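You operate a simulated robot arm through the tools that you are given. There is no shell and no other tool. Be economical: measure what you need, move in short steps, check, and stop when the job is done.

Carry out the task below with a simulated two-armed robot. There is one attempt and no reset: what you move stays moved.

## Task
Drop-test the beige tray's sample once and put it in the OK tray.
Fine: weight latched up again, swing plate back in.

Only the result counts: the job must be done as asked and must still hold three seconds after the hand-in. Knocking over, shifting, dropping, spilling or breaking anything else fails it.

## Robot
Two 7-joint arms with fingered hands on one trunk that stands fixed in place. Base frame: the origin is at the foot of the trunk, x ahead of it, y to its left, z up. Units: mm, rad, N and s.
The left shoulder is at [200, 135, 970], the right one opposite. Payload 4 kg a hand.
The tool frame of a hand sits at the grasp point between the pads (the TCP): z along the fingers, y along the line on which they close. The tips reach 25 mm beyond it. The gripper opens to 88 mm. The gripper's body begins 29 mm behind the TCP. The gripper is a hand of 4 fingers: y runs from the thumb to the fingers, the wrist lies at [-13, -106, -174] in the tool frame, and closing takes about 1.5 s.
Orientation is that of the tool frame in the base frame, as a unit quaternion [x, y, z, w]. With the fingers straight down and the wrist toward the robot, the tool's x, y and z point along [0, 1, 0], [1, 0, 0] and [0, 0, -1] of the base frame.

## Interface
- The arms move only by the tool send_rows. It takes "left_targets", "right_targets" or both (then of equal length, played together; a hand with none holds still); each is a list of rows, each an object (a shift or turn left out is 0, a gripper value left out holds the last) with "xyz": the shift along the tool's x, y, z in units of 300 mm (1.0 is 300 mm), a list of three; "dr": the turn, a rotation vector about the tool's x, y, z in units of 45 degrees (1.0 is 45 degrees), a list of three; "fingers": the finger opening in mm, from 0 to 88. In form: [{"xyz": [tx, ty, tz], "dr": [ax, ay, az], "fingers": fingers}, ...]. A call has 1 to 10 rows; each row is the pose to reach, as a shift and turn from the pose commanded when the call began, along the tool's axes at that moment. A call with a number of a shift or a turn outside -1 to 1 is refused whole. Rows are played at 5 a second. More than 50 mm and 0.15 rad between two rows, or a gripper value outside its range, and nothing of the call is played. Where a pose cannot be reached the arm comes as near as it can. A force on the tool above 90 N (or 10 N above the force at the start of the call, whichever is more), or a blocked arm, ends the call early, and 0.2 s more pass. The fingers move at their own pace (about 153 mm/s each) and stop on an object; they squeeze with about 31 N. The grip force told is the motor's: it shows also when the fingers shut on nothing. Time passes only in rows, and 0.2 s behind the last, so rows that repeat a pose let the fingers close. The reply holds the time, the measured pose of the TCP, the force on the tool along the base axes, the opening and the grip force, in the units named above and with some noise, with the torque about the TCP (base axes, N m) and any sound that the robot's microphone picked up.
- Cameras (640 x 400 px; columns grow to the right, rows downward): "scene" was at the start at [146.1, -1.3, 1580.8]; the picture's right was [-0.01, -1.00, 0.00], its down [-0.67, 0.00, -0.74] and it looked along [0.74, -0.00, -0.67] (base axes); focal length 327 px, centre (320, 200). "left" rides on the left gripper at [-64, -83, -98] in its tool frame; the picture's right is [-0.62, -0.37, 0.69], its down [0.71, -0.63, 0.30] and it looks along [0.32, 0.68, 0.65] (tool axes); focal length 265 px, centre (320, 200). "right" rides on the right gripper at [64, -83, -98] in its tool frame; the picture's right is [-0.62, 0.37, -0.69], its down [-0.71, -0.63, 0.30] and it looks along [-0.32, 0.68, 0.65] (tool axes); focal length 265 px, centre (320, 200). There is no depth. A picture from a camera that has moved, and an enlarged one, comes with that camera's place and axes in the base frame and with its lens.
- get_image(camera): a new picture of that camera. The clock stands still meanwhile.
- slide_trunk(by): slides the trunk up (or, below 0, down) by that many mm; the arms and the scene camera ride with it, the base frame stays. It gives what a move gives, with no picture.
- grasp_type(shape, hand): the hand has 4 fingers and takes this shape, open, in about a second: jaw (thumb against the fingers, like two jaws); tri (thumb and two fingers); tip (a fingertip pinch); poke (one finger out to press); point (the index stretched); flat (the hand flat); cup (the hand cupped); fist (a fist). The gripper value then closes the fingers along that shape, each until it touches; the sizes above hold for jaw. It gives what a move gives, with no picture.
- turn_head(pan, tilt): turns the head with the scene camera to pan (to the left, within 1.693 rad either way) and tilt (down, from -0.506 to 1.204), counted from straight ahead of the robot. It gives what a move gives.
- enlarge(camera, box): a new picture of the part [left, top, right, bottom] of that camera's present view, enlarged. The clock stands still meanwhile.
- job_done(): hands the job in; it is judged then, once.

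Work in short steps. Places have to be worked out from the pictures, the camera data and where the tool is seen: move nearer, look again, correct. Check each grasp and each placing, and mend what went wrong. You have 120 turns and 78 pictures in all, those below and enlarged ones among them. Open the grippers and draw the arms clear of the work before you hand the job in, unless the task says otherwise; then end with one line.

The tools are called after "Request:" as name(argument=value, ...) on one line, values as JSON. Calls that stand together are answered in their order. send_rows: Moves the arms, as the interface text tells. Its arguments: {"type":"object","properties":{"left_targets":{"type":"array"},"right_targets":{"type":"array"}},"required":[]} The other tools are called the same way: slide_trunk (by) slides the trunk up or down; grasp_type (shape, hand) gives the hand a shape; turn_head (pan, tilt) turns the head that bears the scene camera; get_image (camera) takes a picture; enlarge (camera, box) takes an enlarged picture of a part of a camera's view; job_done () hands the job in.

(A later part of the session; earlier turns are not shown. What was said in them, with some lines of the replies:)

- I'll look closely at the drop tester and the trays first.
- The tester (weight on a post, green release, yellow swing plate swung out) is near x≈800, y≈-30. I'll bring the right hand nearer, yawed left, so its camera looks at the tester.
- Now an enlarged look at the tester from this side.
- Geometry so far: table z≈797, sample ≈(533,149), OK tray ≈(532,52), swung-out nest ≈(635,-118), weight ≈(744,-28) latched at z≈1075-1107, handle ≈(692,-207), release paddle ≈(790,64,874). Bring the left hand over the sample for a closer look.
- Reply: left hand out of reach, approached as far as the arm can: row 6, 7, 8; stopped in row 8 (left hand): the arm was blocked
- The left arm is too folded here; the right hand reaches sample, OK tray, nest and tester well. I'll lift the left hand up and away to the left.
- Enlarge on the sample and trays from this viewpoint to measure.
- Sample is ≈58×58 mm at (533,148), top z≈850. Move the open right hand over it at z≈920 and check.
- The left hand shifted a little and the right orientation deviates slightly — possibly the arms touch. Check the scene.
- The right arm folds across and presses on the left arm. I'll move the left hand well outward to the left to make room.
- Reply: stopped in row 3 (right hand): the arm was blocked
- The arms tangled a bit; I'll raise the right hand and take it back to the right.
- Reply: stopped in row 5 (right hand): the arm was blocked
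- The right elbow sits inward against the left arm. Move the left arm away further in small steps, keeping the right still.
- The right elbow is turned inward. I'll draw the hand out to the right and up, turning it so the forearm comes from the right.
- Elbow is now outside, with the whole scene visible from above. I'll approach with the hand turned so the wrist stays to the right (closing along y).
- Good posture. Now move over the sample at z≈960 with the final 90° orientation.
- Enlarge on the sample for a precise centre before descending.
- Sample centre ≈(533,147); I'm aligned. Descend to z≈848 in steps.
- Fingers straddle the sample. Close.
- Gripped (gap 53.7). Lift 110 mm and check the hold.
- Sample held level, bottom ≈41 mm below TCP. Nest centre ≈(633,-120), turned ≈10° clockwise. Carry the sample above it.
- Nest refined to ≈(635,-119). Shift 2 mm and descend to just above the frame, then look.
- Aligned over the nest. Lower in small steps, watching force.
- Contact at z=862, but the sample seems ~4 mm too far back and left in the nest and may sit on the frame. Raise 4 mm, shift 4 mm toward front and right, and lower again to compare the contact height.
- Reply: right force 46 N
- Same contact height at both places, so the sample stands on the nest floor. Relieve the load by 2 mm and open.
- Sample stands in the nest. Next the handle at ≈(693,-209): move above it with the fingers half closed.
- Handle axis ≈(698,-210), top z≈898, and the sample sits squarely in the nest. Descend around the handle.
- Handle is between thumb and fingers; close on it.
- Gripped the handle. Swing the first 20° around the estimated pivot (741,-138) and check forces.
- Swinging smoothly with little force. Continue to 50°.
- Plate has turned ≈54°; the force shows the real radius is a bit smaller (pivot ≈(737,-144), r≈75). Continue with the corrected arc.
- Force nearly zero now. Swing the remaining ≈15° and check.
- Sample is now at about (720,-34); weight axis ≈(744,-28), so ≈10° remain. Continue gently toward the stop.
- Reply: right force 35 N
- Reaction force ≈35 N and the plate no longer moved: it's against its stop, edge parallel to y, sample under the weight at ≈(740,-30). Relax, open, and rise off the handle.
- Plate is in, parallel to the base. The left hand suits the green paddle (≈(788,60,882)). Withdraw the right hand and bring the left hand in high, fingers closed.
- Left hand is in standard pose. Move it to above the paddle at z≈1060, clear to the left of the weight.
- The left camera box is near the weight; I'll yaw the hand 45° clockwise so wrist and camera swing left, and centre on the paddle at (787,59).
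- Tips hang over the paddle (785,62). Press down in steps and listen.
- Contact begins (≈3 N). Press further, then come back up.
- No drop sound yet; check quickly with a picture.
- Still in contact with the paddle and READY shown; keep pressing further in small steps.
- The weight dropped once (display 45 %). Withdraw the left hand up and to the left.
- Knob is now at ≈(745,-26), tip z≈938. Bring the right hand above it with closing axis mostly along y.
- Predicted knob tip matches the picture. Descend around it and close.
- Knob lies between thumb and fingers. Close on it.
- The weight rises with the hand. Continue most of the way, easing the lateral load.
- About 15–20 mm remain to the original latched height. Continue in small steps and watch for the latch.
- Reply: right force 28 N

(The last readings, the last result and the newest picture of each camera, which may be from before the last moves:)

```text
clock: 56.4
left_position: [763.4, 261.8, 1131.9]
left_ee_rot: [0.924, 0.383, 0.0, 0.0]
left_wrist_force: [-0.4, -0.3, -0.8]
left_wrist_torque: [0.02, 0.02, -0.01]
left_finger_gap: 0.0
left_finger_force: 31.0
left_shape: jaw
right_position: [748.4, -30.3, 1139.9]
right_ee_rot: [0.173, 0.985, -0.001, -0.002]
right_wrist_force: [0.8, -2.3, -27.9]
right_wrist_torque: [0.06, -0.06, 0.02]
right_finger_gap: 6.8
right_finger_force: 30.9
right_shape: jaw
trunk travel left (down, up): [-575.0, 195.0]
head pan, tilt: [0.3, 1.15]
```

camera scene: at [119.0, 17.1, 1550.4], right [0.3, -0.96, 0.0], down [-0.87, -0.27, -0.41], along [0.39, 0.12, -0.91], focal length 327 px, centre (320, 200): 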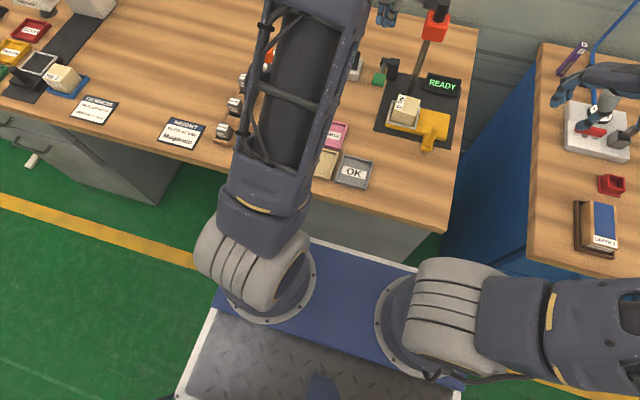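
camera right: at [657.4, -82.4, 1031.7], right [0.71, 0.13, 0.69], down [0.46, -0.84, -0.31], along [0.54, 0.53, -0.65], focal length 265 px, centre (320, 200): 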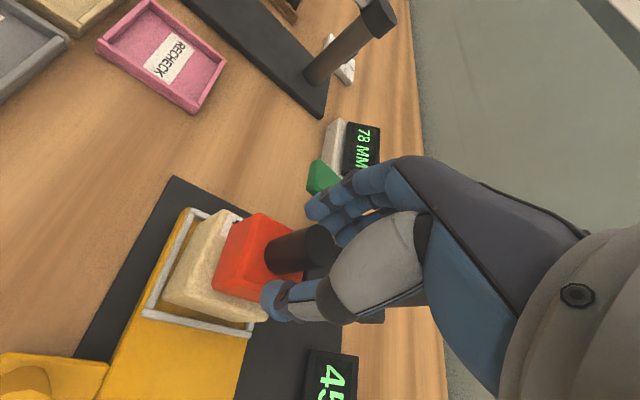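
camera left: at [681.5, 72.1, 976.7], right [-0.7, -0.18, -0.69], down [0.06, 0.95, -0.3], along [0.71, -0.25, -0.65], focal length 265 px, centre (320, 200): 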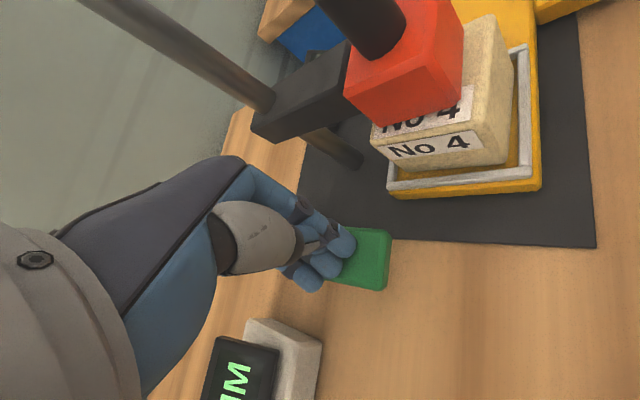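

Upward travel stopped with 28 N — likely at the latch. Ease down a little and look.

Request:
send_rows(right_targets=[{"xyz": [0, 0, 0.013]}, {"xyz": [0, 0, 0.018]}])

Request:
enlarge(camera="scene", box=[370, 0, 490, 140])

```text
clock: 57.0
left_position: [763.6, 262.1, 1132.6]
left_ee_rot: [0.924, 0.382, 0.0, 0.0]
left_wrist_force: [1.0, -0.4, -0.5]
left_wrist_torque: [-0.02, -0.02, 0.02]
left_finger_gap: 0.0
left_finger_force: 30.7
left_shape: jaw
right_position: [747.9, -30.2, 1139.6]
right_ee_rot: [0.174, 0.985, 0.002, 0.002]
right_wrist_force: [-1.6, -8.2, -6.6]
right_wrist_torque: [-0.18, 0.0, -0.01]
right_finger_gap: 7.0
right_finger_force: 31.4
right_shape: jaw
trunk travel left (down, up): [-575.0, 195.0]
head pan, tilt: [0.3, 1.15]
```

```text
2.86 times, centred on (430, 70) of scene
camera zoom: at [119.5, 16.4, 1550.6], right [0.3, -0.96, 0.0], down [-0.87, -0.27, -0.41], along [0.39, 0.12, -0.91], focal length 934 px, centre (6, 571)
```

zoom: 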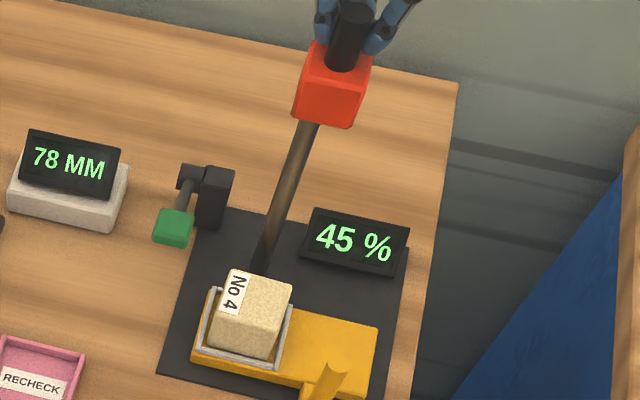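

Height matches the original latched position. Test by lowering 7 mm more: if latched, the hand will feel upward resistance.

Request:
send_rows(right_targets=[{"xyz": [0, 0, 0.012]}, {"xyz": [0, 0, 0.024]}])

```text
clock: 57.6
left_position: [763.3, 261.7, 1132.1]
left_ee_rot: [0.924, 0.383, 0.001, -0.001]
left_wrist_force: [0.4, -0.3, 0.1]
left_wrist_torque: [-0.03, 0.01, 0.0]
left_finger_gap: 0.0
left_finger_force: 31.0
left_shape: jaw
right_position: [747.6, -28.6, 1133.7]
right_ee_rot: [0.174, 0.985, 0.003, 0.004]
right_wrist_force: [-0.7, -9.8, 27.7]
right_wrist_torque: [-0.29, 0.1, -0.03]
right_finger_gap: 9.4
right_finger_force: 31.4
right_shape: jaw
trunk travel left (down, up): [-575.0, 195.0]
head pan, tilt: [0.3, 1.15]
```

28 N upward support: the weight is latched. Open, rise off the knob and back away.

Request:
send_rows(right_targets=[{"xyz": [0, 0, -0.014]}, {"xyz": [0, 0, -0.014], "fingers": 50}, {"xyz": [0, 0, -0.014], "fingers": 50}, {"xyz": [0, 0, -0.014]}, {"xyz": [0, 0, -0.09]}, {"xyz": [0, 0, -0.18]}, {"xyz": [0.06, -0.08, -0.2]}, {"xyz": [0.14, -0.19, -0.2]}, {"xyz": [0.22, -0.3, -0.2]}, {"xyz": [0.3, -0.41, -0.2]}])

Request:
enlarge(camera="scene", box=[350, 0, 510, 170])

```text
clock: 59.8
left_position: [762.8, 262.5, 1132.3]
left_ee_rot: [0.924, 0.383, 0.0, 0.001]
left_wrist_force: [-0.6, 0.3, -0.1]
left_wrist_torque: [-0.01, 0.03, 0.02]
left_finger_gap: 0.5
left_finger_force: 31.2
left_shape: jaw
right_position: [620.5, -113.2, 1189.7]
right_ee_rot: [0.172, 0.985, 0.001, 0.0]
right_wrist_force: [0.5, -0.1, 0.1]
right_wrist_torque: [0.01, 0.01, -0.02]
right_finger_gap: 49.5
right_finger_force: 0.2
right_shape: jaw
trunk travel left (down, up): [-575.0, 195.0]
head pan, tilt: [0.3, 1.15]
```

```text
2.35 times, centred on (430, 85) of scene
camera zoom: at [119.7, 16.9, 1550.3], right [0.3, -0.96, 0.0], down [-0.87, -0.27, -0.41], along [0.39, 0.12, -0.91], focal length 770 px, centre (61, 471)
```

zoom: 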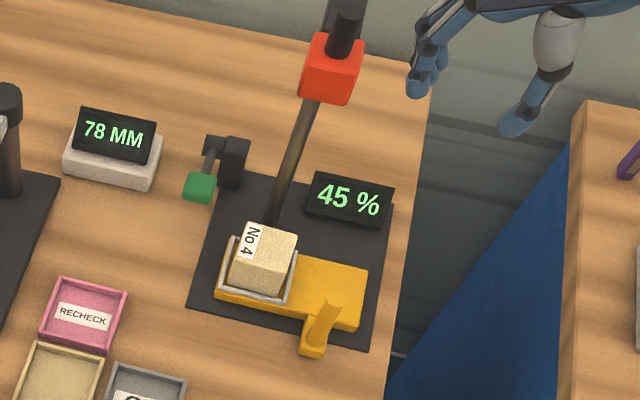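

Weight stays latched. Next swing the plate out: handle now ≈(661,-114). Move above it.

Request:
send_rows(right_targets=[{"xyz": [-0.05, 0.015, 0.1], "dr": [0, 0, 0.08]}, {"xyz": [-0.1, 0.03, 0.22], "dr": [0, 0, 0.16]}, {"xyz": [-0.128, 0.043, 0.36], "dr": [0, 0, 0.22]}, {"xyz": [-0.128, 0.043, 0.5], "dr": [0, 0, 0.22]}, {"xyz": [-0.128, 0.043, 0.64], "dr": [0, 0, 0.22]}, {"xyz": [-0.128, 0.043, 0.767], "dr": [0, 0, 0.22]}])

Request:
get_image(camera="right")

```text
clock: 61.2
left_position: [762.8, 261.4, 1132.5]
left_ee_rot: [0.924, 0.382, 0.0, 0.0]
left_wrist_force: [-0.9, -0.6, 0.4]
left_wrist_torque: [-0.03, -0.06, 0.02]
left_finger_gap: 0.0
left_finger_force: 31.2
left_shape: jaw
right_position: [661.8, -115.0, 958.5]
right_ee_rot: [0.257, 0.966, 0.001, 0.0]
right_wrist_force: [0.2, 0.8, 0.5]
right_wrist_torque: [-0.02, 0.01, -0.01]
right_finger_gap: 49.9
right_finger_force: 0.0
right_shape: jaw
trunk travel left (down, up): [-575.0, 195.0]
head pan, tilt: [0.3, 1.15]
```

```text
11 pictures are left
camera right: at [564.6, -154.9, 1058.8], right [0.72, 0.01, 0.69], down [0.31, -0.9, -0.3], along [0.62, 0.43, -0.65], focal length 265 px, centre (320, 200)
```

right: 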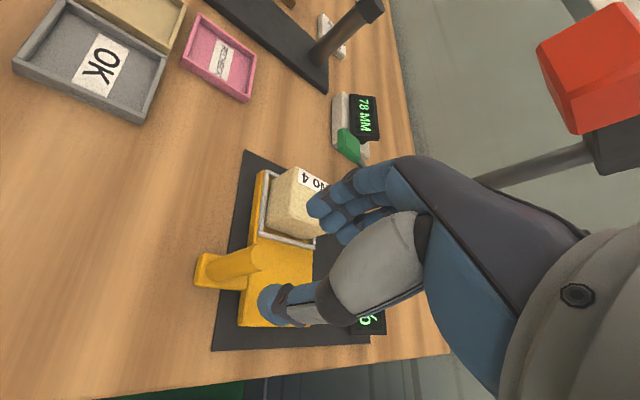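

Handle axis refined to ≈(664,-111.5). Descend and grip.

Request:
send_rows(right_targets=[{"xyz": [-0.001, 0.014, 0.09]}, {"xyz": [-0.001, 0.014, 0.18]}, {"xyz": [-0.001, 0.014, 0.24]}, {"xyz": [-0.001, 0.014, 0.27]}, {"xyz": [-0.001, 0.014, 0.27], "fingers": 0}, {"xyz": [-0.001, 0.014, 0.27]}, {"xyz": [-0.001, 0.014, 0.27]}, {"xyz": [-0.001, 0.014, 0.27]}, {"xyz": [-0.001, 0.014, 0.27]}, {"xyz": [-0.001, 0.014, 0.27]}])

```text
clock: 63.4
left_position: [763.4, 262.5, 1132.3]
left_ee_rot: [0.924, 0.383, 0.001, 0.0]
left_wrist_force: [-0.7, 0.5, -0.6]
left_wrist_torque: [0.02, 0.04, 0.03]
left_finger_gap: 0.0
left_finger_force: 31.2
left_shape: jaw
right_position: [663.4, -111.2, 878.9]
right_ee_rot: [0.258, 0.966, 0.001, 0.0]
right_wrist_force: [-3.5, -3.6, -3.7]
right_wrist_torque: [-0.06, 0.01, -0.01]
right_finger_gap: 12.1
right_finger_force: 31.0
right_shape: jaw
trunk travel left (down, up): [-575.0, 195.0]
head pan, tilt: [0.3, 1.15]
```

Gripped. Refitted pivot ≈(747,-139), r≈87. Swing out the first half.

Request:
send_rows(right_targets=[{"xyz": [-0.01, -0.031, 0], "dr": [0, 0, -0.06]}, {"xyz": [-0.022, -0.064, 0], "dr": [0, 0, -0.12]}, {"xyz": [-0.039, -0.095, 0], "dr": [0, 0, -0.19]}, {"xyz": [-0.063, -0.127, 0], "dr": [0, 0, -0.26]}, {"xyz": [-0.087, -0.153, 0], "dr": [0, 0, -0.33]}])

```text
clock: 64.6
left_position: [763.7, 261.6, 1131.8]
left_ee_rot: [0.924, 0.383, 0.001, 0.0]
left_wrist_force: [0.5, -0.4, -0.6]
left_wrist_torque: [0.01, 0.03, 0.01]
left_finger_gap: 0.0
left_finger_force: 31.0
left_shape: jaw
right_position: [662.7, -165.7, 878.8]
right_ee_rot: [0.13, 0.992, 0.001, 0.0]
right_wrist_force: [-17.5, -2.9, -4.1]
right_wrist_torque: [0.02, 0.35, 0.12]
right_finger_gap: 11.3
right_finger_force: 31.2
right_shape: jaw
trunk travel left (down, up): [-575.0, 195.0]
head pan, tilt: [0.3, 1.15]
```

Request:
send_rows(right_targets=[{"xyz": [-0.018, -0.034, 0], "dr": [0, 0, -0.07]}, {"xyz": [-0.042, -0.06, 0], "dr": [0, 0, -0.14]}, {"xyz": [-0.075, -0.085, 0], "dr": [0, 0, -0.2]}, {"xyz": [-0.112, -0.106, 0], "dr": [0, 0, -0.27]}, {"xyz": [-0.145, -0.119, 0], "dr": [0, 0, -0.333]}])

Request:
enlarge(camera="scene", box=[370, 0, 520, 190])

```text
clock: 65.8
left_position: [763.2, 261.5, 1131.9]
left_ee_rot: [0.924, 0.382, 0.001, -0.001]
left_wrist_force: [-0.1, -0.5, -0.1]
left_wrist_torque: [0.01, 0.02, 0.05]
left_finger_gap: 0.2
left_finger_force: 30.6
left_shape: jaw
right_position: [695.2, -208.9, 877.0]
right_ee_rot: [-0.003, 1.0, 0.002, -0.003]
right_wrist_force: [-18.8, -3.3, -7.7]
right_wrist_torque: [0.01, 0.38, 0.06]
right_finger_gap: 9.9
right_finger_force: 31.3
right_shape: jaw
trunk travel left (down, up): [-575.0, 195.0]
head pan, tilt: [0.3, 1.15]
```

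```text
2.11 times, centred on (445, 95) of scene
camera zoom: at [119.0, 16.6, 1550.4], right [0.3, -0.96, 0.0], down [-0.87, -0.27, -0.41], along [0.39, 0.12, -0.91], focal length 688 px, centre (57, 421)
```

zoom: 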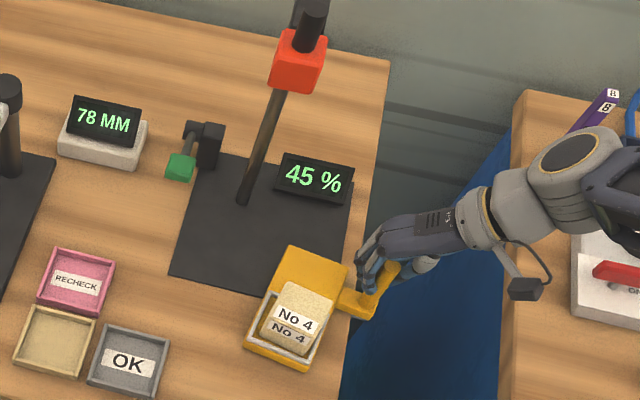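

Plate is out again. Release the handle, rise, and move above the sample.

Request:
send_rows(right_targets=[{"xyz": [0.007, 0, 0], "fingers": 45}, {"xyz": [0.007, 0, 0]}, {"xyz": [0.007, 0, 0]}, {"xyz": [0.007, 0, -0.1]}, {"xyz": [0.007, 0, -0.22]}, {"xyz": [0.02, 0.02, -0.29], "fingers": 80}, {"xyz": [0.08, 0.11, -0.29], "dr": [0, 0, 0.08]}, {"xyz": [0.15, 0.21, -0.29], "dr": [0, 0, 0.16]}, {"xyz": [0.21, 0.3, -0.29], "dr": [0, 0, 0.22]}])

Request:
enlarge(camera="right", box=[100, 160, 400, 400])

```text
clock: 67.8
left_position: [763.7, 262.1, 1131.6]
left_ee_rot: [0.924, 0.383, 0.0, 0.0]
left_wrist_force: [0.0, 0.6, 0.9]
left_wrist_torque: [0.0, -0.02, 0.0]
left_finger_gap: 0.0
left_finger_force: 31.1
left_shape: jaw
right_position: [631.9, -119.7, 965.3]
right_ee_rot: [0.086, 0.996, 0.001, 0.0]
right_wrist_force: [-1.6, -0.2, 0.6]
right_wrist_torque: [0.01, -0.01, -0.01]
right_finger_gap: 80.0
right_finger_force: 0.1
right_shape: jaw
trunk travel left (down, up): [-575.0, 195.0]
head pan, tilt: [0.3, 1.15]
```

```text
1.67 times, centred on (250, 280) of right
camera zoom: at [555.6, -190.4, 1064.9], right [0.67, 0.25, 0.69], down [0.6, -0.74, -0.31], along [0.44, 0.62, -0.65], focal length 442 px, centre (437, 67)
```

zoom: 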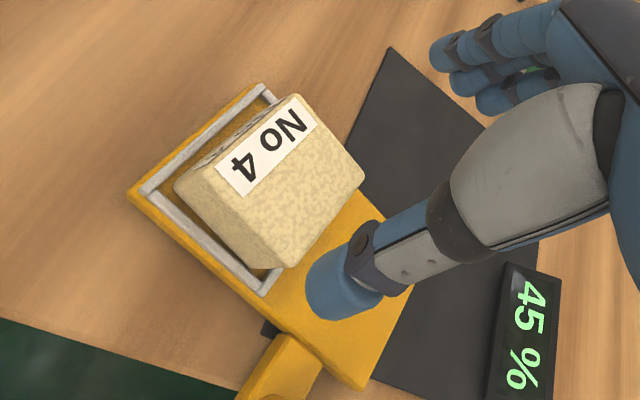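

Sample centre ≈(632,-118), yaw matches within a couple of degrees. Descend to z≈863 and grip.

Request:
send_rows(right_targets=[{"xyz": [0, 0.006, 0.1]}, {"xyz": [0, 0.006, 0.2]}, {"xyz": [0, 0.006, 0.29]}, {"xyz": [0, 0.006, 0.342]}, {"xyz": [0, 0.006, 0.342], "fingers": 0}, {"xyz": [0, 0.006, 0.342]}, {"xyz": [0, 0.006, 0.342]}, {"xyz": [0, 0.006, 0.342]}, {"xyz": [0, 0.006, 0.342]}])

Request:
send_rows(right_targets=[{"xyz": [0, 0, -0.05]}, {"xyz": [0, 0, -0.15]}, {"xyz": [0, 0, -0.27]}, {"xyz": [0, 0, -0.36]}])

Request:
enlarge(camera="right", box=[100, 160, 400, 400])

```text
clock: 69.8
left_position: [763.4, 261.3, 1131.7]
left_ee_rot: [0.924, 0.383, -0.001, 0.001]
left_wrist_force: [0.2, 0.2, 0.4]
left_wrist_torque: [-0.02, 0.03, 0.01]
left_finger_gap: 0.5
left_finger_force: 31.2
left_shape: jaw
right_position: [633.2, -117.4, 862.9]
right_ee_rot: [0.085, 0.996, 0.002, 0.0]
right_wrist_force: [-0.1, -0.6, 1.3]
right_wrist_torque: [0.01, -0.01, 0.01]
right_finger_gap: 54.1
right_finger_force: 30.8
right_shape: jaw
trunk travel left (down, up): [-575.0, 195.0]
head pan, tilt: [0.3, 1.15]
```

```text
clock: 70.8
left_position: [764.3, 262.6, 1132.3]
left_ee_rot: [0.924, 0.382, 0.001, -0.001]
left_wrist_force: [-0.6, 0.3, 0.0]
left_wrist_torque: [0.0, -0.01, -0.01]
left_finger_gap: 0.0
left_finger_force: 31.4
left_shape: jaw
right_position: [633.4, -118.5, 970.9]
right_ee_rot: [0.086, 0.996, 0.0, -0.001]
right_wrist_force: [-0.2, 0.0, -1.0]
right_wrist_torque: [-0.02, 0.02, -0.03]
right_finger_gap: 53.9
right_finger_force: 31.1
right_shape: jaw
trunk travel left (down, up): [-575.0, 195.0]
head pan, tilt: [0.3, 1.15]
```

```text
1.67 times, centred on (250, 280) of right
camera zoom: at [556.2, -188.1, 1069.9], right [0.67, 0.26, 0.69], down [0.6, -0.74, -0.31], along [0.44, 0.62, -0.65], focal length 442 px, centre (437, 67)
```

zoom: 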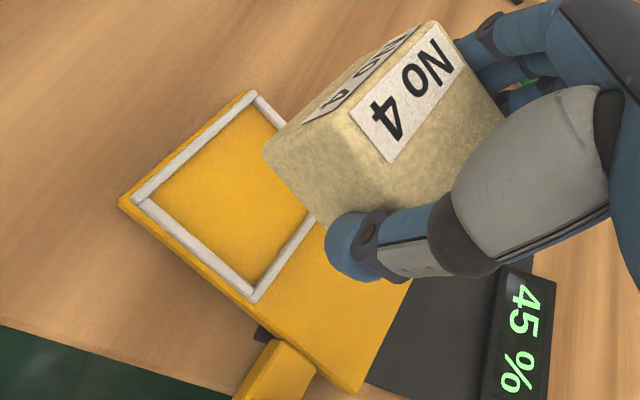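

Sample held well. Carry it over the OK tray at (534,53.5), turning back 10°, then lower to just above the tray.

Request:
send_rows(right_targets=[{"xyz": [0.07, 0.085, 0], "dr": [0, 0, -0.04]}, {"xyz": [0.14, 0.17, 0], "dr": [0, 0, -0.08]}, {"xyz": [0.21, 0.255, 0], "dr": [0, 0, -0.12]}, {"xyz": [0.28, 0.34, 0], "dr": [0, 0, -0.16]}, {"xyz": [0.35, 0.425, 0], "dr": [0, 0, -0.2]}, {"xyz": [0.424, 0.508, 0], "dr": [0, 0, -0.22]}, {"xyz": [0.424, 0.508, 0.12], "dr": [0, 0, -0.22]}, {"xyz": [0.424, 0.508, 0.24], "dr": [0, 0, -0.22]}, {"xyz": [0.424, 0.508, 0.32], "dr": [0, 0, -0.22]}])

Request:
get_image(camera="right")

```text
clock: 72.8
left_position: [763.6, 262.5, 1132.2]
left_ee_rot: [0.924, 0.383, 0.0, 0.0]
left_wrist_force: [-0.3, -0.1, -0.1]
left_wrist_torque: [0.0, 0.01, -0.01]
left_finger_gap: 0.0
left_finger_force: 30.9
left_shape: jaw
right_position: [535.5, 55.9, 875.4]
right_ee_rot: [-0.001, 1.0, 0.0, 0.001]
right_wrist_force: [-0.3, 0.1, -1.0]
right_wrist_torque: [0.01, 0.0, -0.01]
right_finger_gap: 53.7
right_finger_force: 30.9
right_shape: jaw
trunk travel left (down, up): [-575.0, 195.0]
head pan, tilt: [0.3, 1.15]
```

```text
7 pictures are left
camera right: at [470.9, -28.9, 975.1], right [0.62, 0.37, 0.69], down [0.72, -0.63, -0.3], along [0.32, 0.69, -0.65], focal length 265 px, centre (320, 200)
```

right: 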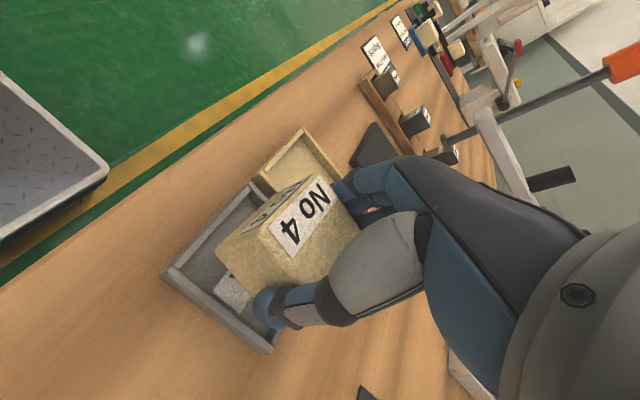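

Tray centre ≈(533,54). Nudge 2 mm and lower until it stands.

Request:
send_rows(right_targets=[{"xyz": [0.007, -0.005, 0.03]}, {"xyz": [0.007, -0.005, 0.06]}, {"xyz": [0.007, -0.005, 0.075]}, {"xyz": [0.007, -0.005, 0.084]}])

```text
clock: 73.8
left_position: [764.0, 262.0, 1132.3]
left_ee_rot: [0.924, 0.382, 0.0, 0.001]
left_wrist_force: [1.0, 0.2, -0.5]
left_wrist_torque: [0.0, 0.0, -0.04]
left_finger_gap: 0.0
left_finger_force: 31.0
left_shape: jaw
right_position: [533.4, 53.0, 851.4]
right_ee_rot: [-0.001, 1.0, 0.001, 0.001]
right_wrist_force: [2.4, 1.4, 6.2]
right_wrist_torque: [-0.13, 0.08, 0.05]
right_finger_gap: 53.5
right_finger_force: 31.4
right_shape: jaw
trunk travel left (down, up): [-575.0, 195.0]
head pan, tilt: [0.3, 1.15]
```

Contact at z≈851 (6 N). Release and rise.

Request:
send_rows(right_targets=[{"xyz": [0, 0, 0.002]}, {"xyz": [0, 0, 0.002], "fingers": 78}, {"xyz": [0, 0, 0]}, {"xyz": [0, 0, 0]}, {"xyz": [0, 0, -0.06]}, {"xyz": [0, 0, -0.18]}, {"xyz": [0, 0, -0.3]}, {"xyz": [-0.03, -0.1, -0.36]}])

Request:
enlarge(camera="scene", box=[290, 20, 490, 200])

```text
clock: 75.6
left_position: [762.8, 263.5, 1132.8]
left_ee_rot: [0.924, 0.383, 0.0, 0.0]
left_wrist_force: [0.2, -0.6, -0.2]
left_wrist_torque: [0.0, 0.01, 0.0]
left_finger_gap: 0.0
left_finger_force: 30.7
left_shape: jaw
right_position: [541.0, 24.2, 959.4]
right_ee_rot: [-0.001, 1.0, 0.0, 0.0]
right_wrist_force: [-0.9, -0.5, 0.8]
right_wrist_torque: [-0.02, 0.02, 0.0]
right_finger_gap: 77.8
right_finger_force: 0.0
right_shape: jaw
trunk travel left (down, up): [-575.0, 195.0]
head pan, tilt: [0.3, 1.15]
```

```text
2.22 times, centred on (390, 110) of scene
camera zoom: at [119.5, 17.2, 1550.4], right [0.3, -0.96, 0.0], down [-0.87, -0.27, -0.41], along [0.39, 0.12, -0.91], focal length 727 px, centre (164, 400)
```

zoom: 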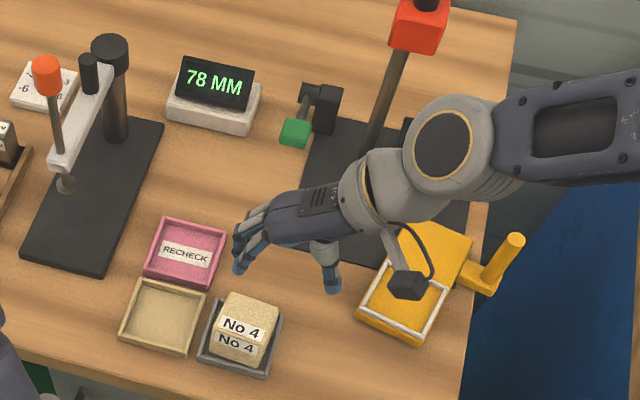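

Sample sits in the OK tray. Now go back over the handle at ≈(696,-208) to swing the empty plate in.

Request:
send_rows(right_targets=[{"xyz": [-0.075, -0.11, -0.01], "fingers": 48}, {"xyz": [-0.15, -0.22, -0.01]}, {"xyz": [-0.225, -0.33, -0.01]}, {"xyz": [-0.3, -0.44, -0.01]}, {"xyz": [-0.375, -0.56, -0.01]}, {"xyz": [-0.45, -0.67, -0.01]}, {"xyz": [-0.517, -0.773, -0.01]}])

Request:
get_image(camera="right")

```text
clock: 77.2
left_position: [762.9, 262.4, 1131.5]
left_ee_rot: [0.924, 0.383, 0.0, 0.001]
left_wrist_force: [0.3, -0.5, -0.1]
left_wrist_torque: [0.0, 0.01, 0.01]
left_finger_gap: 0.2
left_finger_force: 31.7
left_shape: jaw
right_position: [696.5, -210.2, 960.4]
right_ee_rot: [-0.001, 1.0, 0.001, 0.0]
right_wrist_force: [0.2, 1.3, -0.3]
right_wrist_torque: [-0.02, 0.02, 0.0]
right_finger_gap: 48.4
right_finger_force: 0.1
right_shape: jaw
trunk travel left (down, up): [-575.0, 195.0]
head pan, tilt: [0.3, 1.15]
```

```text
5 pictures are left
camera right: at [632.3, -292.5, 1059.2], right [0.62, 0.37, 0.69], down [0.71, -0.63, -0.31], along [0.32, 0.69, -0.65], focal length 265 px, centre (320, 200)
```

right: 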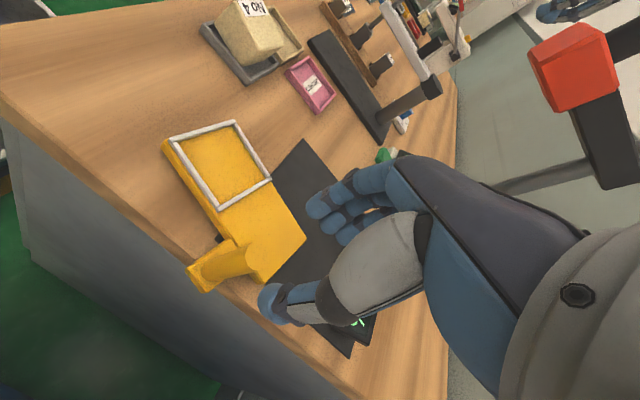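

Handle ≈(694,-208). Descend and grip.

Request:
send_rows(right_targets=[{"xyz": [0.008, 0.007, 0.09]}, {"xyz": [0.008, 0.007, 0.18]}, {"xyz": [0.008, 0.007, 0.24]}, {"xyz": [0.008, 0.007, 0.273]}, {"xyz": [0.008, 0.007, 0.273], "fingers": 0}, {"xyz": [0.008, 0.007, 0.273]}, {"xyz": [0.008, 0.007, 0.273]}, {"xyz": [0.008, 0.007, 0.273]}, {"xyz": [0.008, 0.007, 0.273]}, {"xyz": [0.008, 0.007, 0.273]}])

```text
clock: 79.4
left_position: [762.6, 261.8, 1133.0]
left_ee_rot: [0.924, 0.382, 0.0, 0.0]
left_wrist_force: [0.0, -0.4, 0.3]
left_wrist_torque: [-0.01, -0.01, 0.01]
left_finger_gap: 0.0
left_finger_force: 31.2
left_shape: jaw
right_position: [694.0, -207.5, 879.4]
right_ee_rot: [-0.001, 1.0, 0.001, -0.001]
right_wrist_force: [-3.0, -5.3, -4.3]
right_wrist_torque: [-0.08, 0.04, -0.02]
right_finger_gap: 11.6
right_finger_force: 31.0
right_shape: jaw
trunk travel left (down, up): [-575.0, 195.0]
head pan, tilt: [0.3, 1.15]
```

Gripped. Swing in, first half.

Request:
send_rows(right_targets=[{"xyz": [0.023, 0.02, 0], "dr": [0, 0, 0.04]}, {"xyz": [0.045, 0.042, 0], "dr": [0, 0, 0.08]}, {"xyz": [0.07, 0.075, 0], "dr": [0, 0, 0.14]}, {"xyz": [0.087, 0.106, 0], "dr": [0, 0, 0.2]}, {"xyz": [0.1, 0.144, 0], "dr": [0, 0, 0.27]}, {"xyz": [0.108, 0.178, 0], "dr": [0, 0, 0.333]}])

```text
clock: 80.8
left_position: [762.9, 262.0, 1131.1]
left_ee_rot: [0.924, 0.383, 0.0, 0.0]
left_wrist_force: [0.1, 0.7, -0.9]
left_wrist_torque: [0.0, 0.02, -0.01]
left_finger_gap: 0.0
left_finger_force: 30.5
left_shape: jaw
right_position: [663.6, -152.1, 879.1]
right_ee_rot: [0.13, 0.991, 0.0, 0.0]
right_wrist_force: [3.2, -0.2, -11.4]
right_wrist_torque: [0.03, -0.14, -0.1]
right_finger_gap: 10.3
right_finger_force: 31.4
right_shape: jaw
trunk travel left (down, up): [-575.0, 195.0]
head pan, tilt: [0.3, 1.15]
```

Request:
send_rows(right_targets=[{"xyz": [0.016, 0.034, 0], "dr": [0, 0, 0.07]}, {"xyz": [0.025, 0.068, 0], "dr": [0, 0, 0.14]}, {"xyz": [0.029, 0.103, 0], "dr": [0, 0, 0.21]}, {"xyz": [0.03, 0.137, 0], "dr": [0, 0, 0.28]}, {"xyz": [0.027, 0.159, 0], "dr": [0, 0, 0.32]}])

```text
clock: 82.0
left_position: [764.9, 260.7, 1131.3]
left_ee_rot: [0.924, 0.383, 0.001, -0.001]
left_wrist_force: [0.5, 0.3, 0.0]
left_wrist_torque: [-0.02, 0.02, -0.03]
left_finger_gap: 0.1
left_finger_force: 31.1
left_shape: jaw
right_position: [668.9, -111.7, 878.0]
right_ee_rot: [0.256, 0.967, -0.002, 0.002]
right_wrist_force: [14.3, -35.8, -7.2]
right_wrist_torque: [-0.65, -0.29, 0.05]
right_finger_gap: 9.1
right_finger_force: 31.3
right_shape: jaw
trunk travel left (down, up): [-575.0, 195.0]
head pan, tilt: [0.3, 1.15]
```

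At the stop (36 N reaction). Relax, open, rise off and check the plate.

Request:
send_rows(right_targets=[{"xyz": [0, -0.013, 0]}, {"xyz": [0, -0.013, 0], "fingers": 45}, {"xyz": [0, -0.013, 0]}, {"xyz": [0, -0.013, 0]}, {"xyz": [0, -0.013, -0.1]}, {"xyz": [0, -0.013, -0.23]}, {"xyz": [-0.02, -0.1, -0.3]}, {"xyz": [-0.04, -0.2, -0.36]}, {"xyz": [-0.06, -0.32, -0.42]}, {"xyz": [-0.08, -0.44, -0.48]}])

Request:
enlarge(camera="scene", box=[330, 0, 490, 190])

```text
clock: 84.2
left_position: [763.0, 262.7, 1133.3]
left_ee_rot: [0.924, 0.383, 0.0, 0.001]
left_wrist_force: [0.4, -0.3, -0.2]
left_wrist_torque: [0.01, 0.03, 0.01]
left_finger_gap: 0.0
left_finger_force: 31.0
left_shape: jaw
right_position: [623.2, -232.2, 1024.9]
right_ee_rot: [0.253, 0.968, 0.001, 0.0]
right_wrist_force: [-1.0, 0.5, 0.7]
right_wrist_torque: [0.01, 0.01, 0.02]
right_finger_gap: 44.5
right_finger_force: 0.1
right_shape: jaw
trunk travel left (down, up): [-575.0, 195.0]
head pan, tilt: [0.3, 1.15]
```

```text
2.11 times, centred on (410, 95) of scene
camera zoom: at [119.6, 17.1, 1550.3], right [0.3, -0.96, 0.0], down [-0.87, -0.27, -0.41], along [0.39, 0.12, -0.91], focal length 688 px, centre (130, 421)
```

zoom: 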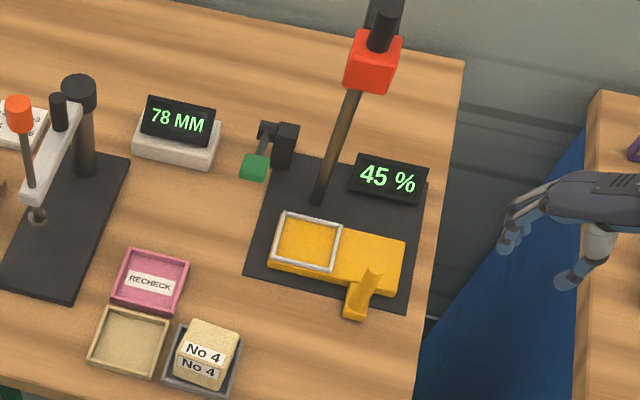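

Plate is back in, weight latched, sample in the OK tray. Draw both arms back with open grippers and verify the sample closely.

Request:
send_rows(left_targets=[{"xyz": [-0.02, -0.1, -0.08], "fingers": 85}, {"xyz": [-0.05, -0.2, -0.16]}, {"xyz": [-0.08, -0.31, -0.23]}, {"xyz": [-0.11, -0.43, -0.3]}, {"xyz": [-0.14, -0.55, -0.36]}, {"xyz": [-0.17, -0.67, -0.42]}, {"xyz": [-0.2, -0.79, -0.46]}], right_targets=[{"xyz": [0.01, -0.05, -0.06], "fingers": 85}, {"xyz": [0.03, -0.1, -0.12]}, {"xyz": [0.04, -0.15, -0.18]}, {"xyz": [0.06, -0.2, -0.24]}, {"xyz": [0.07, -0.25, -0.3]}, {"xyz": [0.09, -0.3, -0.35]}, {"xyz": [0.1, -0.36, -0.4]}])

Request:
enlarge(camera="scene", box=[300, 100, 400, 200])

Request:
get_image(camera="scene")

```text
clock: 85.8
left_position: [554.3, 388.3, 1270.0]
left_ee_rot: [0.924, 0.383, 0.001, -0.001]
left_wrist_force: [0.7, 0.0, -0.7]
left_wrist_torque: [-0.04, 0.01, 0.0]
left_finger_gap: 84.9
left_finger_force: 0.0
left_shape: jaw
right_position: [544.1, -311.8, 1142.6]
right_ee_rot: [0.252, 0.968, 0.001, 0.0]
right_wrist_force: [0.1, -0.3, -0.9]
right_wrist_torque: [0.01, -0.02, 0.05]
right_finger_gap: 85.0
right_finger_force: 0.1
right_shape: jaw
trunk travel left (down, up): [-575.0, 195.0]
head pan, tilt: [0.3, 1.15]
```

```text
4.00 times, centred on (350, 150) of scene
camera zoom: at [119.7, 16.8, 1550.3], right [0.3, -0.96, 0.0], down [-0.87, -0.27, -0.41], along [0.39, 0.12, -0.91], focal length 1308 px, centre (200, 400)
```

zoom: 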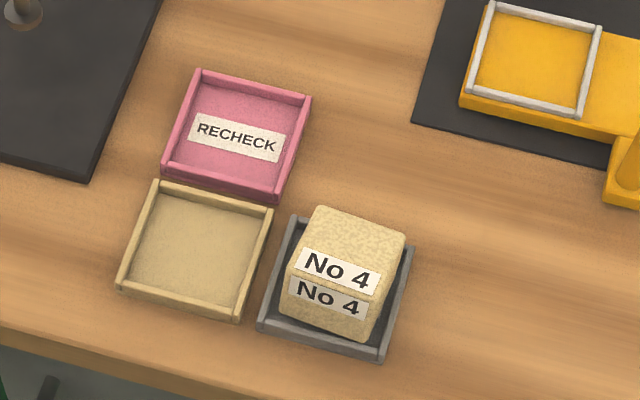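

```text
2 pictures are left
camera scene: at [119.7, 16.8, 1550.3], right [0.3, -0.96, 0.0], down [-0.87, -0.27, -0.41], along [0.39, 0.12, -0.91], focal length 327 px, centre (320, 200)
```

scene: 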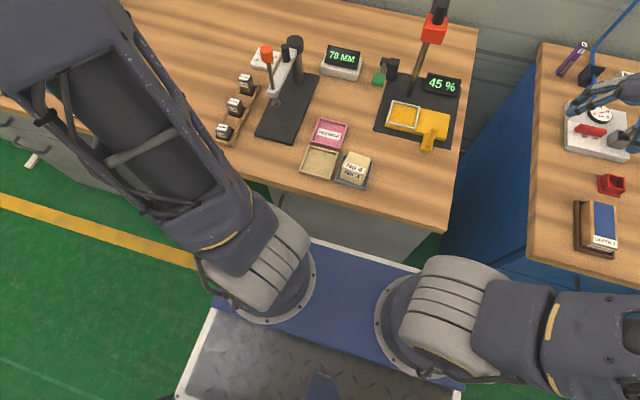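

Sample rests in the OK tray, the weight is latched up, the plate is in, and both arms are clear with open grippers. Handing in.

Request:
job_done()

```text
The job is handed in.
```

Sample No 4 was drop-tested once (the display read 45 %) and is now in the OK tray. The weight is latched up again, the swing plate is back in, and both arms are clear with open grippers.
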